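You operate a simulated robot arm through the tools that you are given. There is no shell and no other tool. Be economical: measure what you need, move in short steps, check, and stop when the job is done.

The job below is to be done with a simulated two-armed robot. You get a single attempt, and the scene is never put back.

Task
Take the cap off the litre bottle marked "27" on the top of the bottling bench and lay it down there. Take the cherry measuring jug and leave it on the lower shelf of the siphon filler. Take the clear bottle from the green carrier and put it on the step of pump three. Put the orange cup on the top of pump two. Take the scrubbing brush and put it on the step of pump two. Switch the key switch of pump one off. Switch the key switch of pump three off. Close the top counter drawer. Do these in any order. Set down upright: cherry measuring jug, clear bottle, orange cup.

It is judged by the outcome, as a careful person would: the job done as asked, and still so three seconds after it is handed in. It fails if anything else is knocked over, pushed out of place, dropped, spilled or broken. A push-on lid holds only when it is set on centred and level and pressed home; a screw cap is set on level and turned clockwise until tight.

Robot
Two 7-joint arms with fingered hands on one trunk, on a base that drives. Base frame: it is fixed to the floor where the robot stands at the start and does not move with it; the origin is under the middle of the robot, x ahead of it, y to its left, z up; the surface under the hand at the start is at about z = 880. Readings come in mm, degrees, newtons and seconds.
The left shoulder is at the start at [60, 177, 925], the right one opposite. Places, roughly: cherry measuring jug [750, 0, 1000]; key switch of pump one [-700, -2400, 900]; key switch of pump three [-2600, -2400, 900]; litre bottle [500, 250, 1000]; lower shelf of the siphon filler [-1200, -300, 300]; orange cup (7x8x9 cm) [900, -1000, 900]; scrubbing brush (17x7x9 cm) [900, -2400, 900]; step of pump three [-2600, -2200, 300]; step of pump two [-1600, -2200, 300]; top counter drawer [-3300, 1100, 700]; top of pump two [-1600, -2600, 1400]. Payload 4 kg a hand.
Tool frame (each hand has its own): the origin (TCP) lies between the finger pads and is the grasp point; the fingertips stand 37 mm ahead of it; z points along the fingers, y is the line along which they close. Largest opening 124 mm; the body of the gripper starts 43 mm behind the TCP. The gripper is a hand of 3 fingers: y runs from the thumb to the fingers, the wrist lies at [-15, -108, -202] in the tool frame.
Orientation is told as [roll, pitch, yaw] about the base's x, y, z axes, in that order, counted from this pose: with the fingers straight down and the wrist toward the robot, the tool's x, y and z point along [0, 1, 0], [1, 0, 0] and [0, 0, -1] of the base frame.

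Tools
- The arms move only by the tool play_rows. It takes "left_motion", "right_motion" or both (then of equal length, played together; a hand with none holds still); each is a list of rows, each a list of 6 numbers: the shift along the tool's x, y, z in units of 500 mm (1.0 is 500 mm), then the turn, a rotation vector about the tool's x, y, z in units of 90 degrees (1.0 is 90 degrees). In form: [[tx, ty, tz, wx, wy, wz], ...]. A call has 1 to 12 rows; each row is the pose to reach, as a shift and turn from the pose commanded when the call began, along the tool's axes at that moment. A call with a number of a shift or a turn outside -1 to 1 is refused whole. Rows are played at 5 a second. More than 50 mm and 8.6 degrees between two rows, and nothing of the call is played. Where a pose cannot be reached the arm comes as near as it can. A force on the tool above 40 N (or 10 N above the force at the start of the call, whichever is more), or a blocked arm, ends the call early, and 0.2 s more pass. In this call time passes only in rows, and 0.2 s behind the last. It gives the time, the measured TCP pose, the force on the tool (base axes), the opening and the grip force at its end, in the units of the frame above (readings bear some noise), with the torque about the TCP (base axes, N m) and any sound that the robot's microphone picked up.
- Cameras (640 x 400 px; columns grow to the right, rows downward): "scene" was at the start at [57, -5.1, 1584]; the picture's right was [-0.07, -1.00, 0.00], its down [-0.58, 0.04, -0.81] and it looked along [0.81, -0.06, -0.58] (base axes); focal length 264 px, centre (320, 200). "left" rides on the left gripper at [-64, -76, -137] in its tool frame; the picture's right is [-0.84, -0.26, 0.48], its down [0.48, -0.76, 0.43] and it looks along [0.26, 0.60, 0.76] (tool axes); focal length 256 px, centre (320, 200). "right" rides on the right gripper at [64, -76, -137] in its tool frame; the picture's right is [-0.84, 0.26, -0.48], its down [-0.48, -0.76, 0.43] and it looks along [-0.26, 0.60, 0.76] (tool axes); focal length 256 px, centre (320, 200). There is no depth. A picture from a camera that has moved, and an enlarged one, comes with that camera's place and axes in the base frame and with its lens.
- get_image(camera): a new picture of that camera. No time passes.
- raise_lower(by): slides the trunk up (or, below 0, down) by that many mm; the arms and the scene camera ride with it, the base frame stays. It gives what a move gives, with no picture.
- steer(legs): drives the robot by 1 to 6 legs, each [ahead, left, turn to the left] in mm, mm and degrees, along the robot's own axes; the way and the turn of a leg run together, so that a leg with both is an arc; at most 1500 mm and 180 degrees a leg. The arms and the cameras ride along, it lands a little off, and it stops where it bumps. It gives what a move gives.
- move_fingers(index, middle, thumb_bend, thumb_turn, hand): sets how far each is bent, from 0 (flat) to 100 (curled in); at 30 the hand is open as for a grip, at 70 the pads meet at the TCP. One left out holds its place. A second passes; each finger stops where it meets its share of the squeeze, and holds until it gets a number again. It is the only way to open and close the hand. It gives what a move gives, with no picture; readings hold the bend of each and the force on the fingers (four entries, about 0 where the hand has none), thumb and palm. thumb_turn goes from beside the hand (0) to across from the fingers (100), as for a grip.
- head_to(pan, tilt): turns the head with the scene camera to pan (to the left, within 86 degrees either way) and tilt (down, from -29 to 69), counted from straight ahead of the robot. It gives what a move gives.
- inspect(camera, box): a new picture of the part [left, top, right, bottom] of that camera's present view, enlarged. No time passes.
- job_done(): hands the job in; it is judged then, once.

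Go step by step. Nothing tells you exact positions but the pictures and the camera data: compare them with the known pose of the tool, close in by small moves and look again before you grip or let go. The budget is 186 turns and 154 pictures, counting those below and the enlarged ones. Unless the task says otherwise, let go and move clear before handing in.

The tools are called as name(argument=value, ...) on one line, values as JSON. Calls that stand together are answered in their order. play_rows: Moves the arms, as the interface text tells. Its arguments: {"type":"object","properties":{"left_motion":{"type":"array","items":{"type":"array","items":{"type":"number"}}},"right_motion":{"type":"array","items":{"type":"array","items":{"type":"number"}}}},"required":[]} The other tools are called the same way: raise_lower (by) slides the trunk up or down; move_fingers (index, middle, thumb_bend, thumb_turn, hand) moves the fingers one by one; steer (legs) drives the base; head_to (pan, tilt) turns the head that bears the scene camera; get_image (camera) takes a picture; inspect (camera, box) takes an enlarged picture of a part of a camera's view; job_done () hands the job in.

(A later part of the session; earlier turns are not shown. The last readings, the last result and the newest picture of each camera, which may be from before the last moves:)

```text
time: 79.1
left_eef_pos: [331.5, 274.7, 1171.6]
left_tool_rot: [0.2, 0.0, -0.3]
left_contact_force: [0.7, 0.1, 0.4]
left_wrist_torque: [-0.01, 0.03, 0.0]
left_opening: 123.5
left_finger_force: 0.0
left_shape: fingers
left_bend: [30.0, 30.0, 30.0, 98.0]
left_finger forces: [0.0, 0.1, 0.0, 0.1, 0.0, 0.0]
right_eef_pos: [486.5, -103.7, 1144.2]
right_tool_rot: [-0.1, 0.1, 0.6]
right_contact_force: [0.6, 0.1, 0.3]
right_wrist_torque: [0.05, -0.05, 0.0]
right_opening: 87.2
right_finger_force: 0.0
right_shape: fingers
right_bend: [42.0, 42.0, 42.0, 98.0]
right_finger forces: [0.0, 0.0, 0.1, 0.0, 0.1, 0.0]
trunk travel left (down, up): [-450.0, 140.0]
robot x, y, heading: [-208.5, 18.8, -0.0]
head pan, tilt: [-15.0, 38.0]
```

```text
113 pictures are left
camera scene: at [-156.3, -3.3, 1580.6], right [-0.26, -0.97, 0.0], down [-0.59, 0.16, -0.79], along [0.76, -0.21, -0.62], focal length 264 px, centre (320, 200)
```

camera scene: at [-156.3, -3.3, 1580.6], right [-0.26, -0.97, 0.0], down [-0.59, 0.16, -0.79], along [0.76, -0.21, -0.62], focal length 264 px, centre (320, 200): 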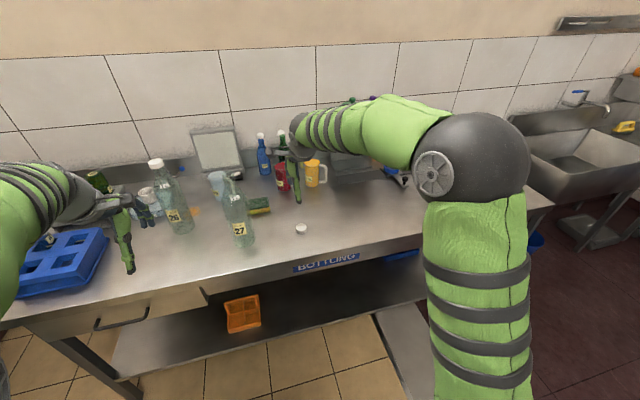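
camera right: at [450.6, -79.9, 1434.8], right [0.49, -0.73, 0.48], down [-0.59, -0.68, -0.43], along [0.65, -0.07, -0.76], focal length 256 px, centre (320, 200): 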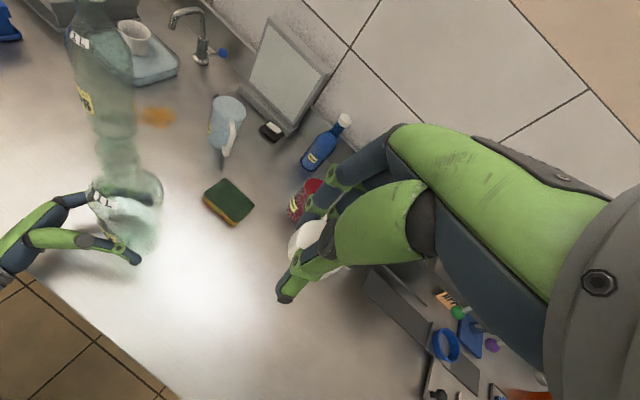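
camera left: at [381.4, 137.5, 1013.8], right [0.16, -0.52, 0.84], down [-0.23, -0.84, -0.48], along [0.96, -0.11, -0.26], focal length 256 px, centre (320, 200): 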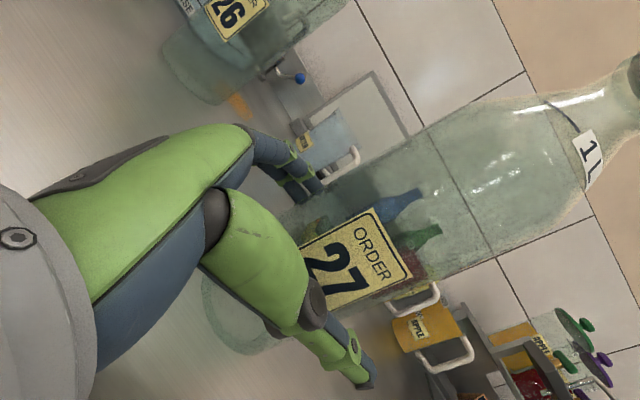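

play_rows(left_motion=[[0.04, 0, -0.09, 0, 0, 0], [0.08, 0, -0.18, 0, 0, 0], [0.1, 0, -0.26, 0, 0, 0]])

move_fingers(hand="right", index=30, middle=30, thumb_bend=30)

steer(legs=[[250, -20, 0]])

get_image(camera="right")

get_image(camera="scene")

```text
time: 79.9
left_eef_pos: [331.7, 325.4, 1301.9]
left_tool_rot: [0.0, 0.0, -0.2]
left_contact_force: [-0.6, 0.0, 0.2]
left_wrist_torque: [0.05, 0.01, 0.0]
left_opening: 123.4
left_finger_force: 0.1
left_shape: fingers
left_bend: [30.0, 30.0, 30.0, 98.0]
left_finger forces: [0.0, 0.1, 0.0, 0.0, 0.0, 0.0]
right_eef_pos: [487.0, -102.8, 1144.1]
right_tool_rot: [0.0, -0.1, 0.7]
right_contact_force: [-0.1, -0.3, -0.2]
right_wrist_torque: [-0.02, -0.02, -0.01]
right_opening: 86.9
right_finger_force: 0.1
right_shape: fingers
right_bend: [42.0, 42.0, 42.0, 98.0]
right_finger forces: [0.0, 0.0, 0.0, 0.0, 0.0, 0.1]
trunk travel left (down, up): [-450.0, 140.0]
robot x, y, heading: [-207.7, 17.8, 0.1]
head pan, tilt: [-15.0, 38.0]
```

```text
time: 80.9
left_eef_pos: [332.3, 326.4, 1302.1]
left_tool_rot: [0.1, 0.1, -0.2]
left_contact_force: [0.6, -0.6, 0.8]
left_wrist_torque: [0.03, -0.01, -0.01]
left_opening: 123.3
left_finger_force: 0.0
left_shape: fingers
left_bend: [30.0, 30.0, 30.0, 98.0]
left_finger forces: [0.0, 0.1, 0.0, 0.0, 0.0, 0.0]
right_eef_pos: [487.9, -101.3, 1143.7]
right_tool_rot: [0.0, 0.0, 0.7]
right_contact_force: [0.7, 0.7, 0.4]
right_wrist_torque: [-0.03, 0.0, -0.03]
right_opening: 123.4
right_finger_force: 0.1
right_shape: fingers
right_bend: [30.0, 30.0, 30.0, 98.0]
right_finger forces: [0.0, 0.0, 0.0, 0.0, 0.0, 0.0]
trunk travel left (down, up): [-450.0, 140.0]
robot x, y, heading: [-207.6, 19.9, -0.0]
head pan, tilt: [-15.0, 38.0]
```

```text
time: 82.7
left_eef_pos: [585.0, 309.2, 1302.9]
left_tool_rot: [0.0, 0.0, 0.1]
left_contact_force: [0.8, 0.3, -0.1]
left_wrist_torque: [0.01, 0.0, 0.0]
left_opening: 123.5
left_finger_force: 0.0
left_shape: fingers
left_bend: [30.0, 30.0, 30.0, 98.0]
left_finger forces: [0.1, 0.1, 0.1, 0.0, 0.0, 0.0]
right_eef_pos: [743.7, -118.0, 1144.7]
right_tool_rot: [-0.1, 0.0, 1.0]
right_contact_force: [0.2, -0.8, 0.2]
right_wrist_torque: [0.0, 0.01, 0.01]
right_opening: 123.1
right_finger_force: 0.1
right_shape: fingers
right_bend: [30.0, 30.0, 30.0, 98.0]
right_finger forces: [0.0, 0.0, 0.1, 0.0, 0.1, 0.0]
trunk travel left (down, up): [-450.0, 140.0]
robot x, y, heading: [46.9, 1.1, 0.5]
head pan, tilt: [-15.0, 38.0]
```

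```text
112 pictures are left
camera right: at [665.6, -54.6, 1280.4], right [0.27, -0.83, 0.48], down [-0.75, -0.5, -0.43], along [0.6, -0.24, -0.76], focal length 256 px, centre (320, 200)
```

right: 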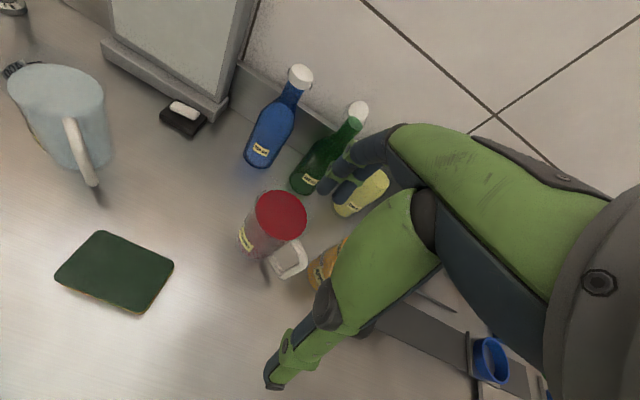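

```text
111 pictures are left
camera scene: at [99.6, -21.5, 1580.6], right [-0.26, -0.97, 0.0], down [-0.6, 0.16, -0.79], along [0.76, -0.2, -0.62], focal length 264 px, centre (320, 200)
```

scene: 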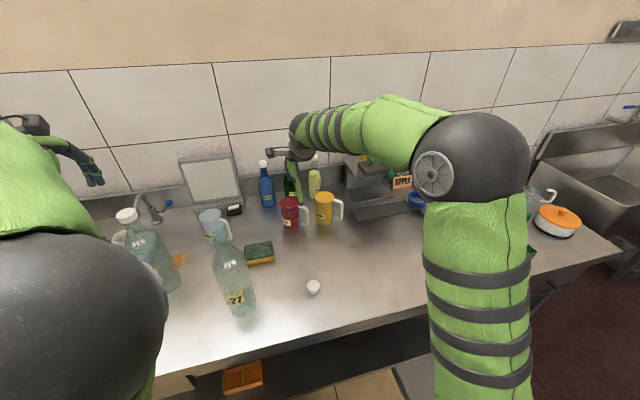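

play_rows(right_motion=[[0.006, 0.04, 0, 0, 0, 0.08], [0.012, 0.08, 0, 0, 0, 0.16], [0.018, 0.12, 0.02, 0, 0, 0.24], [0.024, 0.16, 0.06, 0, 0, 0.32], [0.028, 0.186, 0.12, 0, 0, 0.4]])

get_image(camera="right")

```text
time: 83.9
left_eef_pos: [585.1, 309.3, 1301.7]
left_tool_rot: [0.0, 0.0, 0.1]
left_contact_force: [-0.1, 0.3, 0.0]
left_wrist_torque: [-0.01, 0.0, 0.0]
left_opening: 123.6
left_finger_force: 0.0
left_shape: fingers
left_bend: [30.0, 30.0, 30.0, 98.0]
left_finger forces: [0.0, 0.0, 0.0, 0.0, 0.0, 0.0]
right_eef_pos: [836.7, -100.2, 1083.9]
right_tool_rot: [0.1, 0.0, -35.2]
right_contact_force: [0.4, -0.2, -0.6]
right_wrist_torque: [0.01, -0.01, 0.01]
right_opening: 123.3
right_finger_force: 0.0
right_shape: fingers
right_bend: [30.0, 30.0, 30.0, 98.0]
right_finger forces: [0.0, 0.0, 0.1, 0.0, 0.0, 0.0]
trunk travel left (down, up): [-450.0, 140.0]
robot x, y, heading: [46.5, -2.3, 0.2]
head pan, tilt: [-15.0, 38.0]
```

```text
110 pictures are left
camera right: at [809.8, -3.5, 1220.8], right [-0.27, -0.83, 0.48], down [-0.9, 0.04, -0.43], along [0.34, -0.55, -0.76], focal length 256 px, centre (320, 200)
```

right: 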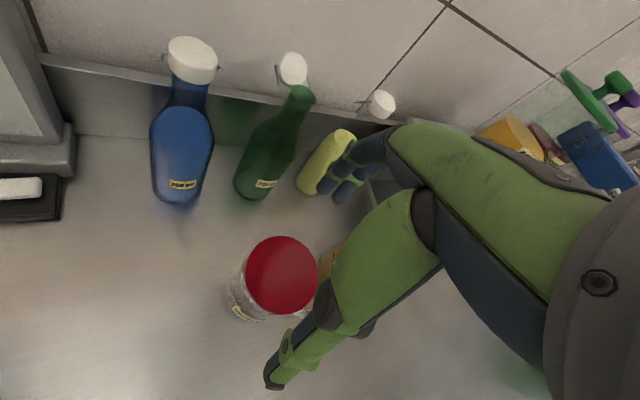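

play_rows(right_motion=[[0, 0, 0.08, 0, 0, 0], [0, 0, 0.15, 0, 0, 0], [0, 0, 0.2, 0, 0, 0], [0, 0, 0.232, 0, 0, 0]])

get_image(camera="right")

inspect(camera="scene", box=[220, 100, 400, 260])

```text
time: 84.9
left_eef_pos: [585.1, 309.2, 1302.4]
left_tool_rot: [0.0, 0.0, 0.1]
left_contact_force: [-0.4, -0.7, -0.2]
left_wrist_torque: [-0.01, -0.03, -0.01]
left_opening: 123.6
left_finger_force: 0.0
left_shape: fingers
left_bend: [30.0, 30.0, 30.0, 98.0]
left_finger forces: [0.1, 0.1, 0.0, 0.0, 0.0, 0.1]
right_eef_pos: [834.9, -100.9, 967.0]
right_tool_rot: [-0.1, -0.1, -35.0]
right_contact_force: [0.1, -0.7, 0.5]
right_wrist_torque: [-0.01, -0.01, -0.01]
right_opening: 123.3
right_finger_force: 0.1
right_shape: fingers
right_bend: [30.0, 30.0, 30.0, 98.0]
right_finger forces: [0.0, 0.1, 0.1, 0.0, 0.2, 0.0]
trunk travel left (down, up): [-450.0, 140.0]
robot x, y, heading: [44.3, -0.6, 0.4]
head pan, tilt: [-15.0, 38.0]
```

```text
109 pictures are left
camera right: at [808.8, -4.8, 1104.6], right [-0.27, -0.83, 0.48], down [-0.9, 0.04, -0.43], along [0.34, -0.55, -0.76], focal length 256 px, centre (320, 200)
```

right: 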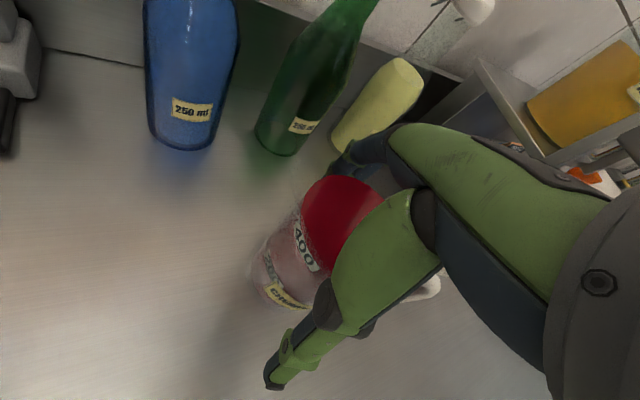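

```text
2.50 times, centred on (310, 180) of scene
camera zoom: at [98.5, -21.3, 1580.7], right [-0.26, -0.97, 0.0], down [-0.6, 0.16, -0.79], along [0.76, -0.2, -0.62], focal length 659 px, centre (345, 250)
```

zoom: 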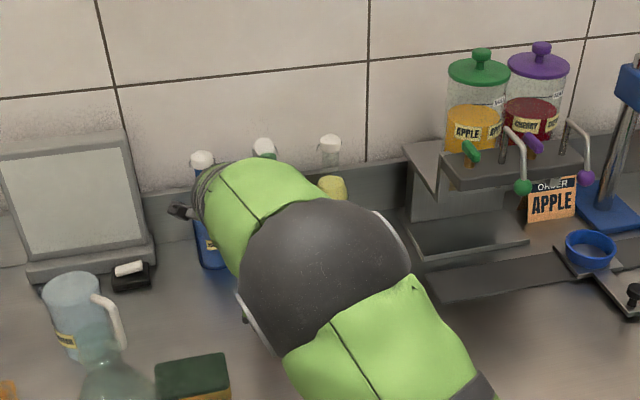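

move_fingers(hand="right", index=72, middle=72, thumb_bend=72)

play_rows(right_motion=[[0, 0, -0.01, 0, 0, 0], [0, 0, -0.03, 0, 0, 0], [0, 0, -0.06, 0, 0, 0], [0, 0, -0.1, 0, 0, 0]])

get_image(camera="right")

```text
time: 85.9
left_eef_pos: [583.0, 308.9, 1302.7]
left_tool_rot: [0.1, -0.1, 0.1]
left_contact_force: [0.2, -0.6, 0.5]
left_wrist_torque: [-0.03, -0.01, -0.01]
left_opening: 123.6
left_finger_force: 0.1
left_shape: fingers
left_bend: [30.0, 30.0, 30.0, 98.0]
left_finger forces: [0.0, 0.0, 0.0, 0.0, 0.1, 0.0]
right_eef_pos: [834.5, -101.3, 970.0]
right_tool_rot: [0.1, -0.1, -35.0]
right_contact_force: [0.2, -1.5, 11.4]
right_wrist_torque: [-0.31, -0.69, -0.09]
right_opening: 102.0
right_finger_force: 37.6
right_shape: fingers
right_bend: [37.0, 43.0, 42.0, 97.0]
right_finger forces: [26.6, 10.9, 0.0, 0.0, 38.5, 0.0]
trunk travel left (down, up): [-450.0, 140.0]
robot x, y, heading: [47.4, 1.3, 0.4]
head pan, tilt: [-15.0, 38.0]
```

```text
time: 86.9
left_eef_pos: [584.2, 309.9, 1302.1]
left_tool_rot: [0.0, 0.1, 0.1]
left_contact_force: [-0.4, -0.2, -0.3]
left_wrist_torque: [0.0, 0.03, 0.0]
left_opening: 123.6
left_finger_force: 0.1
left_shape: fingers
left_bend: [30.0, 30.0, 30.0, 98.0]
left_finger forces: [0.0, 0.0, 0.0, 0.0, 0.1, 0.1]
right_eef_pos: [834.2, -100.6, 1017.7]
right_tool_rot: [-0.1, 0.0, -34.9]
right_contact_force: [0.6, -0.6, -4.5]
right_wrist_torque: [0.01, -0.01, -0.03]
right_opening: 82.8
right_finger_force: 9.8
right_shape: fingers
right_bend: [42.0, 48.0, 47.0, 97.0]
right_finger forces: [6.7, 3.8, 0.0, 0.0, 8.8, 0.0]
trunk travel left (down, up): [-450.0, 140.0]
robot x, y, heading: [43.7, -0.0, 0.3]
head pan, tilt: [-15.0, 38.0]
```

```text
107 pictures are left
camera right: at [808.7, -5.1, 1154.8], right [-0.27, -0.83, 0.48], down [-0.9, 0.04, -0.43], along [0.34, -0.55, -0.76], focal length 256 px, centre (320, 200)
```

right: 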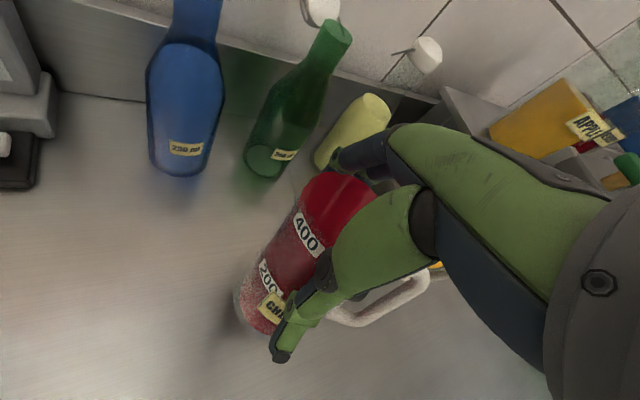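

move_fingers(hand="right", index=75, middle=75, thumb_bend=75)

inspect(camera="right", box=[180, 120, 500, 400])

```text
time: 87.9
left_eef_pos: [585.9, 309.1, 1301.3]
left_tool_rot: [0.0, 0.0, 0.1]
left_contact_force: [0.4, -0.5, 0.0]
left_wrist_torque: [-0.02, -0.01, -0.01]
left_opening: 123.4
left_finger_force: 0.0
left_shape: fingers
left_bend: [30.0, 30.0, 30.0, 98.0]
left_finger forces: [0.0, 0.0, 0.0, 0.0, 0.0, 0.0]
right_eef_pos: [834.8, -101.7, 1018.1]
right_tool_rot: [0.0, 0.0, -34.9]
right_contact_force: [0.5, -0.4, -4.6]
right_wrist_torque: [-0.01, -0.03, -0.02]
right_opening: 77.4
right_finger_force: 30.8
right_shape: fingers
right_bend: [42.0, 50.0, 49.0, 97.0]
right_finger forces: [20.6, 11.3, 0.0, 0.0, 29.7, 0.0]
trunk travel left (down, up): [-450.0, 140.0]
robot x, y, heading: [42.0, -6.2, 0.1]
head pan, tilt: [-15.0, 38.0]
```

```text
1.43 times, centred on (340, 260) of right
camera zoom: at [809.1, -5.3, 1155.0], right [-0.27, -0.83, 0.48], down [-0.9, 0.04, -0.43], along [0.34, -0.55, -0.76], focal length 366 px, centre (291, 114)
```

zoom: 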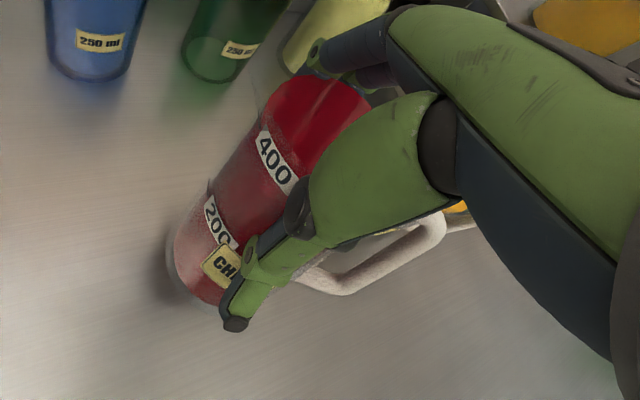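

Jug is gripped and hanging level. I lift it, draw it toward me and re-check it.

play_rows(right_motion=[[0, 0, -0.06, 0, 0, 0], [0, 0, -0.12, 0, 0, 0], [-0.03, -0.026, -0.18, 0, 0, 0], [-0.08, -0.068, -0.22, 0, 0, 0], [-0.14, -0.119, -0.22, 0, 0, 0], [-0.2, -0.17, -0.22, 0, 0, 0], [-0.26, -0.221, -0.22, 0, 0, 0], [-0.31, -0.264, -0.22, 0, 0, 0], [-0.35, -0.298, -0.22, 0, 0, 0], [-0.362, -0.308, -0.22, 0, 0, 0]])

get_image(camera="scene")

```text
time: 90.1
left_eef_pos: [584.2, 308.8, 1301.3]
left_tool_rot: [0.0, -0.1, 0.1]
left_contact_force: [0.6, 0.2, 0.7]
left_wrist_torque: [0.06, 0.04, 0.04]
left_opening: 123.3
left_finger_force: 0.1
left_shape: fingers
left_bend: [30.0, 30.0, 30.0, 98.0]
left_finger forces: [0.0, 0.0, 0.0, 0.0, 0.1, 0.0]
right_eef_pos: [603.2, -160.1, 1129.9]
right_tool_rot: [0.0, 0.0, -35.0]
right_contact_force: [0.2, 0.4, -4.2]
right_wrist_torque: [-0.01, 0.0, -0.01]
right_opening: 77.6
right_finger_force: 30.0
right_shape: fingers
right_bend: [42.0, 50.0, 49.0, 97.0]
right_finger forces: [20.3, 10.9, 0.0, 0.0, 28.8, 0.1]
trunk travel left (down, up): [-450.0, 140.0]
robot x, y, heading: [43.8, -0.7, 0.2]
head pan, tilt: [-15.0, 38.0]
```

```text
105 pictures are left
camera scene: at [98.6, -21.5, 1580.6], right [-0.26, -0.97, 0.0], down [-0.6, 0.16, -0.79], along [0.76, -0.2, -0.62], focal length 264 px, centre (320, 200)
```

scene: 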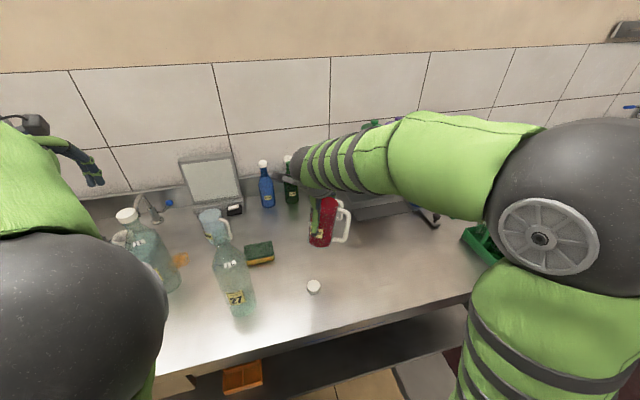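

steer(legs=[[-295, 0, 0], [0, 400, 0], [0, 0, -90], [-200, 0, 0]])

head_to(pan=-50, tilt=35)

get_image(camera="scene")

get_image(camera="right")

```text
time: 99.3
left_eef_pos: [58.2, 67.1, 1302.3]
left_tool_rot: [0.0, -0.1, -89.5]
left_contact_force: [-0.7, -0.5, -0.9]
left_wrist_torque: [-0.05, -0.01, 0.02]
left_opening: 123.2
left_finger_force: 0.1
left_shape: fingers
left_bend: [30.0, 30.0, 30.0, 98.0]
left_finger forces: [0.0, 0.0, 0.0, 0.0, 0.0, 0.0]
right_eef_pos: [-413.2, 45.4, 1129.5]
right_tool_rot: [-0.1, 0.0, -124.7]
right_contact_force: [0.6, 0.7, -4.9]
right_wrist_torque: [-0.06, -0.02, 0.0]
right_opening: 77.0
right_finger_force: 28.6
right_shape: fingers
right_bend: [42.0, 50.0, 50.0, 97.0]
right_finger forces: [19.3, 10.4, 0.1, 0.0, 27.1, 0.0]
trunk travel left (down, up): [-450.0, 140.0]
robot x, y, heading: [-256.6, 603.9, -89.3]
head pan, tilt: [-15.0, 38.0]
```

```text
time: 100.3
left_eef_pos: [56.3, 66.1, 1302.8]
left_tool_rot: [0.0, -0.1, -89.5]
left_contact_force: [0.3, -0.1, 0.2]
left_wrist_torque: [0.0, 0.03, 0.01]
left_opening: 123.2
left_finger_force: 0.1
left_shape: fingers
left_bend: [30.0, 30.0, 30.0, 98.0]
left_finger forces: [0.0, 0.1, 0.0, 0.0, 0.1, 0.0]
right_eef_pos: [-414.6, 43.9, 1128.6]
right_tool_rot: [0.0, 0.0, -124.7]
right_contact_force: [-1.1, -0.7, -5.1]
right_wrist_torque: [0.01, 0.02, -0.02]
right_opening: 76.9
right_finger_force: 28.5
right_shape: fingers
right_bend: [42.0, 50.0, 50.0, 97.0]
right_finger forces: [19.2, 10.4, 0.0, 0.0, 27.2, 0.0]
trunk travel left (down, up): [-450.0, 140.0]
robot x, y, heading: [-254.6, 599.1, -89.4]
head pan, tilt: [-50.0, 35.0]
```

```text
104 pictures are left
camera scene: at [-323.3, 577.1, 1585.2], right [-0.65, 0.76, 0.0], down [0.44, 0.37, -0.82], along [-0.62, -0.53, -0.57], focal length 264 px, centre (320, 200)
```

scene: 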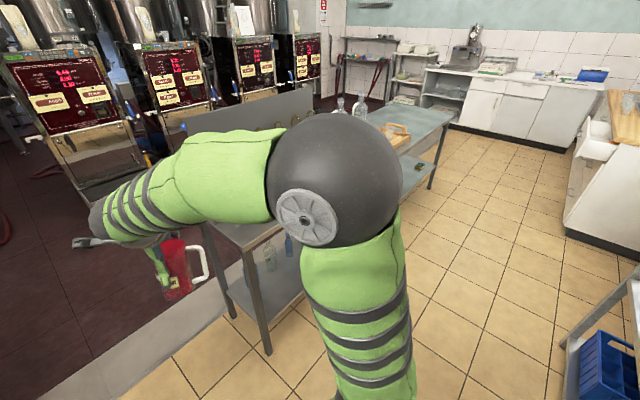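

```text
103 pictures are left
camera right: at [-318.3, 70.4, 1266.1], right [-0.83, 0.27, 0.48], down [0.04, 0.9, -0.43], along [-0.55, -0.35, -0.76], focal length 256 px, centre (320, 200)
```

right: 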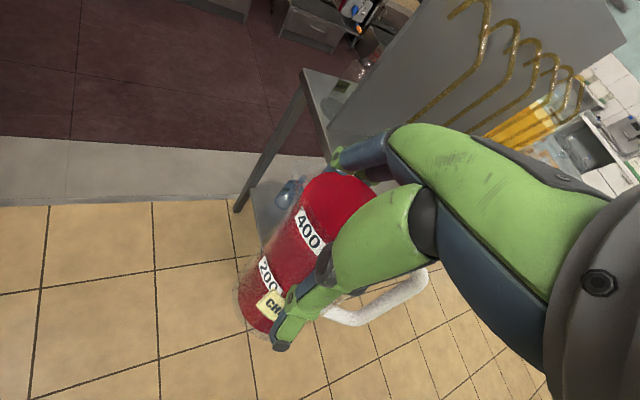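

steer(legs=[[0, -700, 0]])

raise_lower(by=-440)

head_to(pan=-10, tilt=45)

get_image(camera="scene")

```text
time: 104.1
left_eef_pos: [-638.6, 60.1, 1301.0]
left_tool_rot: [0.0, 0.0, -89.7]
left_contact_force: [0.3, -0.1, 0.8]
left_wrist_torque: [0.03, 0.03, -0.03]
left_opening: 123.5
left_finger_force: 0.0
left_shape: fingers
left_bend: [30.0, 30.0, 30.0, 98.0]
left_finger forces: [0.0, 0.1, 0.0, 0.1, 0.0, 0.0]
right_eef_pos: [-1108.5, 38.7, 1128.5]
right_tool_rot: [0.1, 0.0, -124.8]
right_contact_force: [0.6, 1.0, -5.0]
right_wrist_torque: [-0.03, -0.01, -0.01]
right_opening: 76.8
right_finger_force: 28.0
right_shape: fingers
right_bend: [42.0, 50.0, 50.0, 97.0]
right_finger forces: [19.2, 10.4, 0.1, 0.0, 27.1, 0.1]
trunk travel left (down, up): [-450.0, 140.0]
robot x, y, heading: [-946.5, 603.4, -89.3]
head pan, tilt: [-50.0, 35.0]
```

```text
refused: -440 is not a number from -400 to 400
```

```text
time: 105.2
left_eef_pos: [-637.5, 61.2, 1303.0]
left_tool_rot: [0.0, -0.1, -89.6]
left_contact_force: [-0.5, -0.6, 0.4]
left_wrist_torque: [-0.02, -0.02, 0.0]
left_opening: 123.4
left_finger_force: 0.1
left_shape: fingers
left_bend: [30.0, 30.0, 30.0, 98.0]
left_finger forces: [0.1, 0.0, 0.1, 0.0, 0.0, 0.0]
right_eef_pos: [-1108.4, 38.1, 1128.5]
right_tool_rot: [0.0, 0.0, -124.7]
right_contact_force: [-0.3, 0.1, -3.6]
right_wrist_torque: [0.0, -0.02, -0.02]
right_opening: 76.6
right_finger_force: 28.2
right_shape: fingers
right_bend: [42.0, 50.0, 50.0, 97.0]
right_finger forces: [19.3, 10.5, 0.0, 0.1, 27.1, 0.0]
trunk travel left (down, up): [-450.0, 140.0]
robot x, y, heading: [-948.1, 596.2, -89.5]
head pan, tilt: [-10.0, 45.0]
```

```text
102 pictures are left
camera scene: at [-964.3, 548.3, 1570.4], right [-0.99, 0.17, 0.0], down [0.12, 0.7, -0.71], along [-0.12, -0.7, -0.71], focal length 264 px, centre (320, 200)
```

scene: 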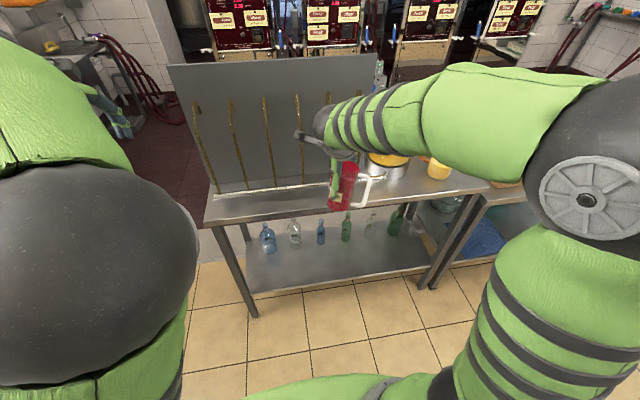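

play_rows(left_motion=[[0.08, 0, -0.05, 0, 0, 0], [0.16, 0, -0.1, 0, 0, 0], [0.24, 0, -0.1, 0, 0, 0], [0.3, 0, -0.1, 0, 0, 0]])

raise_lower(by=-390)

raise_lower(by=-50)

play_rows(right_motion=[[0, 0, 0.05, 0, 0, 0], [0, 0, 0.12, 0, 0, 0], [0, 0, 0.19, 0, 0, 0], [0, 0, 0.26, 0, 0, 0], [0, 0, 0.33, 0, 0, 0], [0, 0, 0.4, 0, 0, 0], [0, 0, 0.46, 0, 0, 0], [0, 0, 0.48, 0, 0, 0]])

get_image(camera="scene")

get_image(camera="right")

```text
time: 106.2
left_eef_pos: [-485.9, 59.9, 1353.1]
left_tool_rot: [0.0, -0.1, -89.6]
left_contact_force: [0.4, 0.3, 0.0]
left_wrist_torque: [-0.02, -0.02, 0.02]
left_opening: 123.4
left_finger_force: 0.0
left_shape: fingers
left_bend: [30.0, 30.0, 30.0, 98.0]
left_finger forces: [0.1, 0.0, 0.0, 0.0, 0.0, 0.0]
right_eef_pos: [-1107.7, 38.6, 1128.2]
right_tool_rot: [-0.1, -0.1, -124.8]
right_contact_force: [0.3, -0.3, -4.5]
right_wrist_torque: [-0.03, 0.01, 0.02]
right_opening: 77.0
right_finger_force: 28.4
right_shape: fingers
right_bend: [42.0, 50.0, 50.0, 97.0]
right_finger forces: [19.1, 10.4, 0.0, 0.0, 27.1, 0.0]
trunk travel left (down, up): [-450.0, 140.0]
robot x, y, heading: [-946.2, 599.4, -89.2]
head pan, tilt: [-10.0, 45.0]
```

```text
time: 109.9
left_eef_pos: [-487.0, 61.4, 963.8]
left_tool_rot: [0.0, 0.0, -89.5]
left_contact_force: [0.0, 0.5, 0.5]
left_wrist_torque: [0.0, 0.01, 0.03]
left_opening: 123.0
left_finger_force: 0.0
left_shape: fingers
left_bend: [30.0, 30.0, 30.0, 98.0]
left_finger forces: [0.0, 0.0, 0.1, 0.0, 0.0, 0.0]
right_eef_pos: [-1108.4, 37.9, 739.2]
right_tool_rot: [0.0, 0.1, -124.7]
right_contact_force: [0.0, 0.0, -5.0]
right_wrist_torque: [0.0, 0.02, -0.02]
right_opening: 77.0
right_finger_force: 28.8
right_shape: fingers
right_bend: [42.0, 50.0, 50.0, 97.0]
right_finger forces: [19.2, 10.4, 0.1, 0.1, 27.0, 0.0]
trunk travel left (down, up): [-60.0, 530.0]
robot x, y, heading: [-950.0, 594.7, -89.7]
head pan, tilt: [-10.0, 45.0]
```

```text
time: 110.9
left_eef_pos: [-487.1, 61.3, 914.5]
left_tool_rot: [0.0, 0.1, -89.6]
left_contact_force: [0.5, -0.6, 0.4]
left_wrist_torque: [0.01, 0.0, 0.02]
left_opening: 123.6
left_finger_force: 0.1
left_shape: fingers
left_bend: [30.0, 30.0, 30.0, 98.0]
left_finger forces: [0.1, 0.0, 0.0, 0.0, 0.1, 0.0]
right_eef_pos: [-1107.3, 37.1, 689.4]
right_tool_rot: [0.0, 0.0, -124.8]
right_contact_force: [0.3, 0.4, -4.5]
right_wrist_torque: [-0.01, 0.02, 0.01]
right_opening: 77.1
right_finger_force: 28.1
right_shape: fingers
right_bend: [42.0, 50.0, 50.0, 97.0]
right_finger forces: [19.0, 10.5, 0.1, 0.0, 27.0, 0.1]
trunk travel left (down, up): [-10.0, 580.0]
robot x, y, heading: [-951.4, 596.3, -89.4]
head pan, tilt: [-10.0, 45.0]
```

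```text
time: 112.7
left_eef_pos: [-486.8, 61.8, 914.1]
left_tool_rot: [0.0, 0.0, -89.6]
left_contact_force: [-0.6, 0.1, 0.6]
left_wrist_torque: [-0.04, -0.01, -0.03]
left_opening: 123.4
left_finger_force: 0.1
left_shape: fingers
left_bend: [30.0, 30.0, 30.0, 98.0]
left_finger forces: [0.0, 0.0, 0.0, 0.0, 0.0, 0.0]
right_eef_pos: [-1108.4, 36.9, 449.1]
right_tool_rot: [0.0, 0.0, -124.7]
right_contact_force: [0.2, 0.3, -4.2]
right_wrist_torque: [-0.04, 0.0, -0.01]
right_opening: 76.6
right_finger_force: 27.5
right_shape: fingers
right_bend: [42.0, 50.0, 50.0, 97.0]
right_finger forces: [18.9, 10.4, 0.1, 0.1, 26.9, 0.0]
trunk travel left (down, up): [-10.0, 580.0]
robot x, y, heading: [-952.7, 596.3, -89.5]
head pan, tilt: [-10.0, 45.0]
```

```text
101 pictures are left
camera scene: at [-964.2, 548.4, 1130.4], right [-0.99, 0.17, 0.0], down [0.12, 0.7, -0.71], along [-0.12, -0.7, -0.71], focal length 264 px, centre (320, 200)
```

scene: 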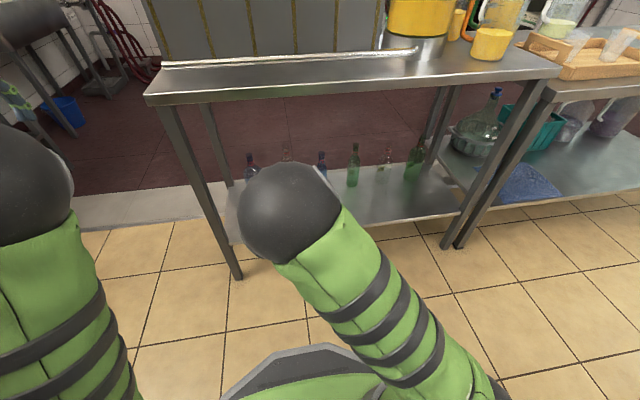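

```text
100 pictures are left
camera right: at [-1013.2, 64.3, 585.7], right [-0.83, 0.27, 0.48], down [0.04, 0.9, -0.43], along [-0.55, -0.35, -0.76], focal length 256 px, centre (320, 200)
```

right: 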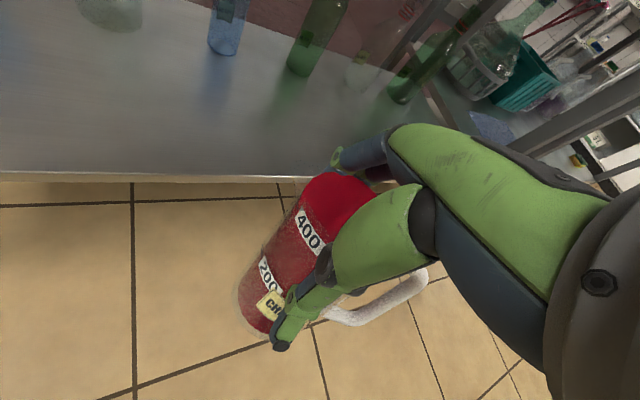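

steer(legs=[[235, 0, 0]])

get_image(camera="right")

get_image(camera="scene")

```text
time: 114.4
left_eef_pos: [-488.7, -175.7, 914.6]
left_tool_rot: [0.0, 0.0, -89.9]
left_contact_force: [-0.3, -0.3, 0.6]
left_wrist_torque: [0.02, 0.02, 0.01]
left_opening: 123.6
left_finger_force: 0.0
left_shape: fingers
left_bend: [30.0, 30.0, 30.0, 98.0]
left_finger forces: [0.1, 0.1, 0.0, 0.0, 0.0, 0.0]
right_eef_pos: [-1109.7, -194.9, 449.3]
right_tool_rot: [0.0, 0.0, -125.0]
right_contact_force: [-0.1, -0.2, -4.7]
right_wrist_torque: [-0.03, 0.02, -0.04]
right_opening: 76.9
right_finger_force: 28.1
right_shape: fingers
right_bend: [42.0, 50.0, 50.0, 97.0]
right_finger forces: [19.0, 10.3, 0.0, 0.1, 26.8, 0.0]
trunk travel left (down, up): [-10.0, 580.0]
robot x, y, heading: [-947.7, 362.6, -89.8]
head pan, tilt: [-10.0, 45.0]
```

```text
99 pictures are left
camera right: at [-1014.3, -169.4, 585.9], right [-0.83, 0.27, 0.48], down [0.04, 0.9, -0.43], along [-0.55, -0.34, -0.76], focal length 256 px, centre (320, 200)
```

right: 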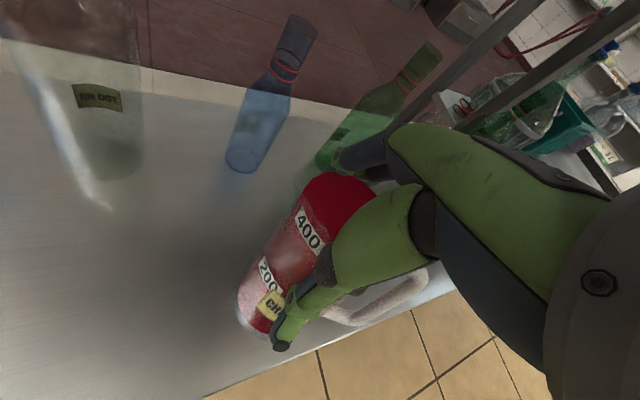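

```text
98 pictures are left
camera scene: at [-962.9, 314.5, 1130.4], right [-0.99, 0.17, 0.0], down [0.12, 0.7, -0.71], along [-0.12, -0.7, -0.71], focal length 264 px, centre (320, 200)
```

scene: 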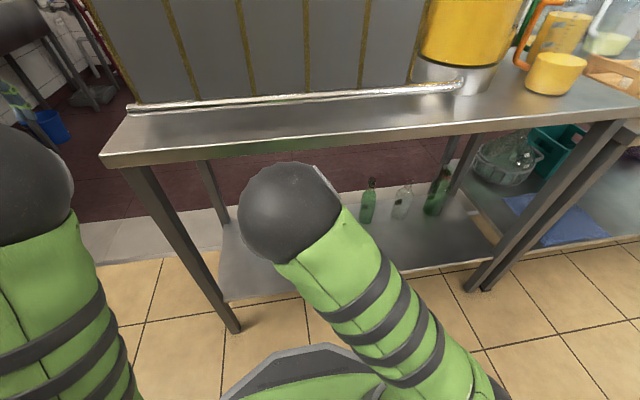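

play_rows(right_motion=[[0, 0, 0.04, 0, 0, 0], [0, 0, 0.08, 0, 0, 0], [0, 0, 0.11, 0, 0, 0], [0, 0, 0.125, 0, 0, 0], [0, 0, 0.135, 0, 0, 0]])

get_image(camera="right")

```text
time: 115.6
left_eef_pos: [-488.3, -173.3, 915.1]
left_tool_rot: [-0.1, 0.0, -89.9]
left_contact_force: [-0.1, 0.4, 0.0]
left_wrist_torque: [0.01, -0.01, -0.03]
left_opening: 123.6
left_finger_force: 0.0
left_shape: fingers
left_bend: [30.0, 30.0, 30.0, 98.0]
left_finger forces: [0.0, 0.0, 0.0, 0.0, 0.0, 0.0]
right_eef_pos: [-1110.5, -196.8, 383.9]
right_tool_rot: [0.2, -0.3, -124.9]
right_contact_force: [1.6, 3.7, 19.3]
right_wrist_torque: [-0.02, 0.0, -0.02]
right_opening: 76.9
right_finger_force: 30.0
right_shape: fingers
right_bend: [42.0, 50.0, 50.0, 97.0]
right_finger forces: [17.3, 9.1, 0.0, 0.0, 33.8, 0.0]
trunk travel left (down, up): [-10.0, 580.0]
robot x, y, heading: [-951.0, 364.5, -89.8]
head pan, tilt: [-10.0, 45.0]
```

```text
97 pictures are left
camera right: at [-1015.4, -169.6, 520.5], right [-0.83, 0.27, 0.48], down [0.04, 0.9, -0.44], along [-0.55, -0.35, -0.76], focal length 256 px, centre (320, 200)
```

right: 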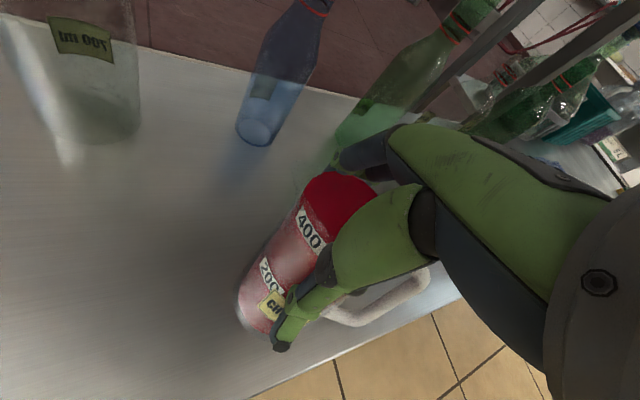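

play_rows(right_motion=[[0, 0, -0.005, 0, 0, 0]])

move_fingers(hand="right", index=30, middle=30, thumb_bend=30)

get_image(camera="right")

```text
time: 116.0
left_eef_pos: [-487.7, -174.8, 914.7]
left_tool_rot: [0.0, 0.0, -89.8]
left_contact_force: [0.4, 0.7, -0.7]
left_wrist_torque: [-0.02, -0.01, 0.01]
left_opening: 123.2
left_finger_force: 0.0
left_shape: fingers
left_bend: [30.0, 30.0, 30.0, 98.0]
left_finger forces: [0.0, 0.1, 0.0, 0.1, 0.0, 0.0]
right_eef_pos: [-1109.4, -195.8, 384.0]
right_tool_rot: [0.0, 0.0, -125.0]
right_contact_force: [-1.1, -1.1, 7.2]
right_wrist_torque: [-0.29, 0.13, 0.0]
right_opening: 76.8
right_finger_force: 28.6
right_shape: fingers
right_bend: [41.0, 50.0, 50.0, 97.0]
right_finger forces: [17.8, 11.1, 0.0, 0.0, 28.6, 0.0]
trunk travel left (down, up): [-10.0, 580.0]
robot x, y, heading: [-949.6, 364.0, -89.9]
head pan, tilt: [-10.0, 45.0]
```

```text
time: 117.0
left_eef_pos: [-488.2, -175.4, 914.5]
left_tool_rot: [-0.1, 0.0, -89.8]
left_contact_force: [0.9, -0.9, 0.5]
left_wrist_torque: [0.01, -0.01, -0.01]
left_opening: 123.4
left_finger_force: 0.2
left_shape: fingers
left_bend: [30.0, 30.0, 30.0, 98.0]
left_finger forces: [0.1, 0.0, 0.1, 0.1, 0.0, 0.0]
right_eef_pos: [-1110.4, -195.9, 383.5]
right_tool_rot: [0.0, 0.0, -125.1]
right_contact_force: [0.6, 0.8, 0.8]
right_wrist_torque: [-0.04, 0.05, -0.02]
right_opening: 123.3
right_finger_force: 0.8
right_shape: fingers
right_bend: [30.0, 30.0, 30.0, 97.0]
right_finger forces: [0.0, 0.0, 0.0, 0.0, 0.7, 0.1]
trunk travel left (down, up): [-10.0, 580.0]
robot x, y, heading: [-951.1, 362.8, -89.7]
head pan, tilt: [-10.0, 45.0]
```

```text
96 pictures are left
camera right: at [-1014.8, -169.4, 521.0], right [-0.83, 0.27, 0.48], down [0.04, 0.9, -0.43], along [-0.55, -0.34, -0.76], focal length 256 px, centre (320, 200)
```

right: 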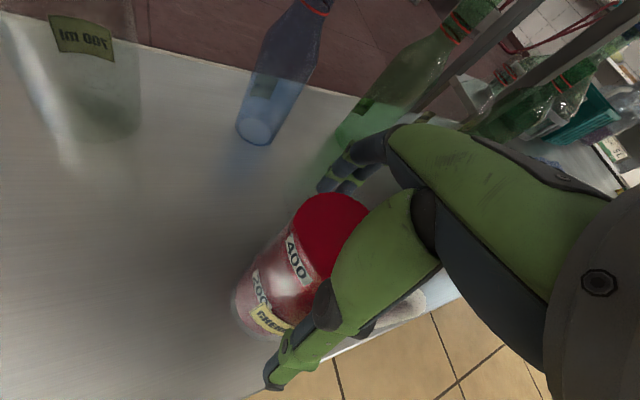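

play_rows(right_motion=[[0, -0.014, 0, 0, 0, 0], [0, -0.014, -0.03, 0, 0, 0], [0, -0.014, -0.08, 0, 0, 0], [0, -0.014, -0.15, 0, 0, 0], [0, -0.014, -0.22, 0, 0, 0]])

get_image(camera="right")

```text
time: 118.2
left_eef_pos: [-488.3, -174.6, 914.5]
left_tool_rot: [0.0, 0.0, -90.0]
left_contact_force: [0.0, 0.4, -0.9]
left_wrist_torque: [0.03, 0.01, 0.01]
left_opening: 123.3
left_finger_force: 0.1
left_shape: fingers
left_bend: [30.0, 30.0, 30.0, 98.0]
left_finger forces: [0.1, 0.0, 0.0, 0.1, 0.1, 0.0]
right_eef_pos: [-1105.2, -190.7, 492.7]
right_tool_rot: [-0.1, 0.0, -125.0]
right_contact_force: [0.3, 0.0, -0.7]
right_wrist_torque: [0.02, -0.01, -0.01]
right_opening: 123.6
right_finger_force: 0.0
right_shape: fingers
right_bend: [30.0, 30.0, 30.0, 98.0]
right_finger forces: [0.0, 0.0, 0.1, 0.0, 0.0, 0.0]
trunk travel left (down, up): [-10.0, 580.0]
robot x, y, heading: [-947.2, 365.1, -89.6]
head pan, tilt: [-10.0, 45.0]
```

```text
95 pictures are left
camera right: at [-1009.4, -164.6, 629.8], right [-0.83, 0.27, 0.48], down [0.04, 0.9, -0.43], along [-0.55, -0.34, -0.76], focal length 256 px, centre (320, 200)
```

right: 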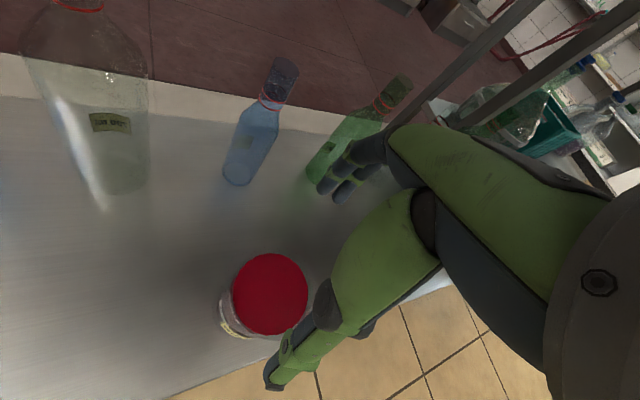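

steer(legs=[[-320, 0, 0]])

raise_lower(by=400)

steer(legs=[[0, 0, -90]])

head_to(pan=0, tilt=20)

get_image(camera="scene")

```text
time: 120.4
left_eef_pos: [-487.4, 150.6, 914.2]
left_tool_rot: [0.0, 0.0, -89.5]
left_contact_force: [-1.1, -0.2, -0.3]
left_wrist_torque: [-0.01, 0.0, 0.0]
left_opening: 123.5
left_finger_force: 0.0
left_shape: fingers
left_bend: [30.0, 30.0, 30.0, 98.0]
left_finger forces: [0.1, 0.0, 0.0, 0.0, 0.1, 0.0]
right_eef_pos: [-1104.7, 130.6, 492.3]
right_tool_rot: [0.0, 0.0, -124.7]
right_contact_force: [0.0, -0.1, 0.7]
right_wrist_torque: [-0.01, -0.01, -0.02]
right_opening: 123.3
right_finger_force: 0.0
right_shape: fingers
right_bend: [30.0, 30.0, 30.0, 98.0]
right_finger forces: [0.1, 0.1, 0.0, 0.1, 0.1, 0.0]
trunk travel left (down, up): [-10.0, 580.0]
robot x, y, heading: [-949.7, 684.9, -89.7]
head pan, tilt: [-10.0, 45.0]
```

```text
time: 124.2
left_eef_pos: [-487.6, 150.7, 1314.6]
left_tool_rot: [0.0, 0.0, -89.6]
left_contact_force: [0.3, -0.3, 1.0]
left_wrist_torque: [0.02, 0.01, 0.0]
left_opening: 123.4
left_finger_force: 0.0
left_shape: fingers
left_bend: [30.0, 30.0, 30.0, 98.0]
left_finger forces: [0.0, 0.1, 0.0, 0.1, 0.0, 0.0]
right_eef_pos: [-1104.2, 132.3, 892.1]
right_tool_rot: [0.0, 0.1, -124.6]
right_contact_force: [-0.5, -0.7, -0.4]
right_wrist_torque: [-0.03, 0.0, 0.02]
right_opening: 123.8
right_finger_force: 0.1
right_shape: fingers
right_bend: [30.0, 30.0, 30.0, 98.0]
right_finger forces: [0.0, 0.0, 0.0, 0.0, 0.1, 0.0]
trunk travel left (down, up): [-410.0, 180.0]
robot x, y, heading: [-950.7, 689.0, -89.7]
head pan, tilt: [-10.0, 45.0]
```

```text
time: 128.3
left_eef_pos: [-1473.2, 207.8, 1314.4]
left_tool_rot: [0.0, 0.0, -177.9]
left_contact_force: [-0.2, 0.5, -0.4]
left_wrist_torque: [0.03, 0.02, 0.02]
left_opening: 123.4
left_finger_force: 0.0
left_shape: fingers
left_bend: [30.0, 30.0, 30.0, 98.0]
left_finger forces: [0.0, 0.0, 0.0, 0.0, 0.1, 0.0]
right_eef_pos: [-1509.3, 823.6, 893.2]
right_tool_rot: [0.1, 0.0, 147.0]
right_contact_force: [0.2, 0.0, -0.4]
right_wrist_torque: [0.01, -0.01, -0.01]
right_opening: 123.3
right_finger_force: 0.1
right_shape: fingers
right_bend: [30.0, 30.0, 30.0, 98.0]
right_finger forces: [0.0, 0.0, 0.0, 0.0, 0.0, 0.0]
trunk travel left (down, up): [-410.0, 180.0]
robot x, y, heading: [-950.3, 685.6, -177.8]
head pan, tilt: [-10.0, 45.0]
```

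```text
time: 129.2
left_eef_pos: [-1472.3, 208.5, 1314.0]
left_tool_rot: [0.0, -0.1, -177.9]
left_contact_force: [0.2, 0.0, -0.7]
left_wrist_torque: [0.0, -0.01, 0.01]
left_opening: 123.5
left_finger_force: 0.2
left_shape: fingers
left_bend: [30.0, 30.0, 30.0, 98.0]
left_finger forces: [0.0, 0.0, 0.0, 0.0, 0.0, 0.0]
right_eef_pos: [-1509.9, 823.7, 892.5]
right_tool_rot: [-0.1, 0.0, 146.9]
right_contact_force: [-0.6, 0.4, 0.3]
right_wrist_torque: [-0.02, 0.04, -0.02]
right_opening: 123.6
right_finger_force: 0.1
right_shape: fingers
right_bend: [30.0, 30.0, 30.0, 98.0]
right_finger forces: [0.1, 0.1, 0.0, 0.0, 0.1, 0.0]
trunk travel left (down, up): [-410.0, 180.0]
robot x, y, heading: [-947.2, 685.9, -178.0]
head pan, tilt: [0.0, 20.0]
```

```text
94 pictures are left
camera scene: at [-1014.5, 685.6, 1569.0], right [-0.04, 1.0, 0.0], down [0.34, 0.01, -0.94], along [-0.94, -0.04, -0.34], focal length 264 px, centre (320, 200)
```

scene: 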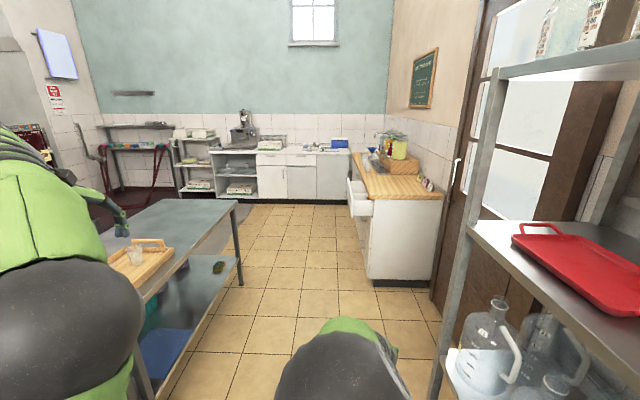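

The drawer sits on the counter along the +y wall, front at about y ≈ 840, x ≈ -3330, pulled out toward -y. I drive there and face it.

steer(legs=[[1200, 0, -2], [1150, 0, 0], [0, 400, 0], [0, 0, -90]])

head_to(pan=0, tilt=45)

get_image(camera="scene")

```text
time: 138.7
left_eef_pos: [-3414.4, 260.7, 1319.9]
left_tool_rot: [-0.1, -0.3, 175.0]
left_contact_force: [-1.0, 0.7, 1.0]
left_wrist_torque: [-0.09, -0.01, 0.03]
left_opening: 123.2
left_finger_force: 0.1
left_shape: fingers
left_bend: [30.0, 30.0, 30.0, 98.0]
left_finger forces: [0.0, 0.1, 0.0, 0.0, 0.0, 0.0]
right_eef_pos: [-3376.3, 874.9, 898.4]
right_tool_rot: [0.2, -0.2, 139.9]
right_contact_force: [0.7, 0.4, -0.5]
right_wrist_torque: [0.0, 0.0, 0.04]
right_opening: 123.4
right_finger_force: 0.1
right_shape: fingers
right_bend: [30.0, 30.0, 30.0, 98.0]
right_finger forces: [0.1, 0.1, 0.0, 0.0, 0.1, 0.1]
trunk travel left (down, up): [-410.0, 180.0]
robot x, y, heading: [-2841.9, 670.6, 174.8]
head pan, tilt: [0.0, 20.0]
stopped in leg 2: the robot was blocked; the commanded pose is now the measured one
```

```text
time: 139.6
left_eef_pos: [-3411.7, 258.0, 1319.5]
left_tool_rot: [-0.3, -0.8, 175.2]
left_contact_force: [-0.7, 0.1, -0.6]
left_wrist_torque: [0.01, 0.0, 0.0]
left_opening: 123.1
left_finger_force: 0.0
left_shape: fingers
left_bend: [30.0, 30.0, 30.0, 98.0]
left_finger forces: [0.0, 0.0, 0.1, 0.0, 0.0, 0.0]
right_eef_pos: [-3376.7, 874.9, 899.0]
right_tool_rot: [0.2, -0.5, 140.0]
right_contact_force: [0.0, -0.2, 0.6]
right_wrist_torque: [-0.02, -0.02, 0.0]
right_opening: 123.4
right_finger_force: 0.1
right_shape: fingers
right_bend: [30.0, 30.0, 30.0, 98.0]
right_finger forces: [0.0, 0.0, 0.0, 0.1, 0.0, 0.0]
trunk travel left (down, up): [-410.0, 180.0]
robot x, y, heading: [-2844.3, 669.7, 175.0]
head pan, tilt: [0.0, 45.0]
```

```text
93 pictures are left
camera scene: at [-2881.2, 674.0, 1531.5], right [0.09, 1.0, 0.0], down [0.7, -0.06, -0.72], along [-0.71, 0.06, -0.7], focal length 264 px, centre (320, 200)
```

scene: 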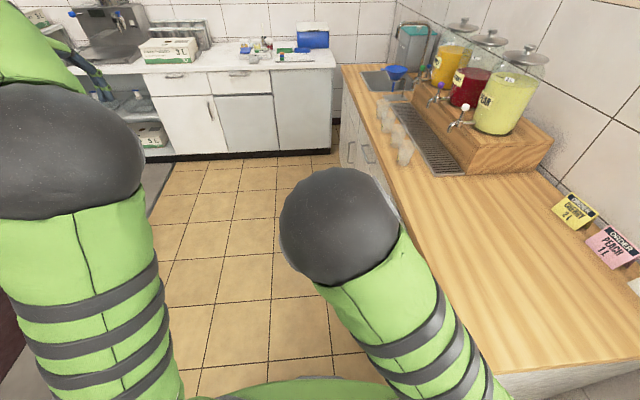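

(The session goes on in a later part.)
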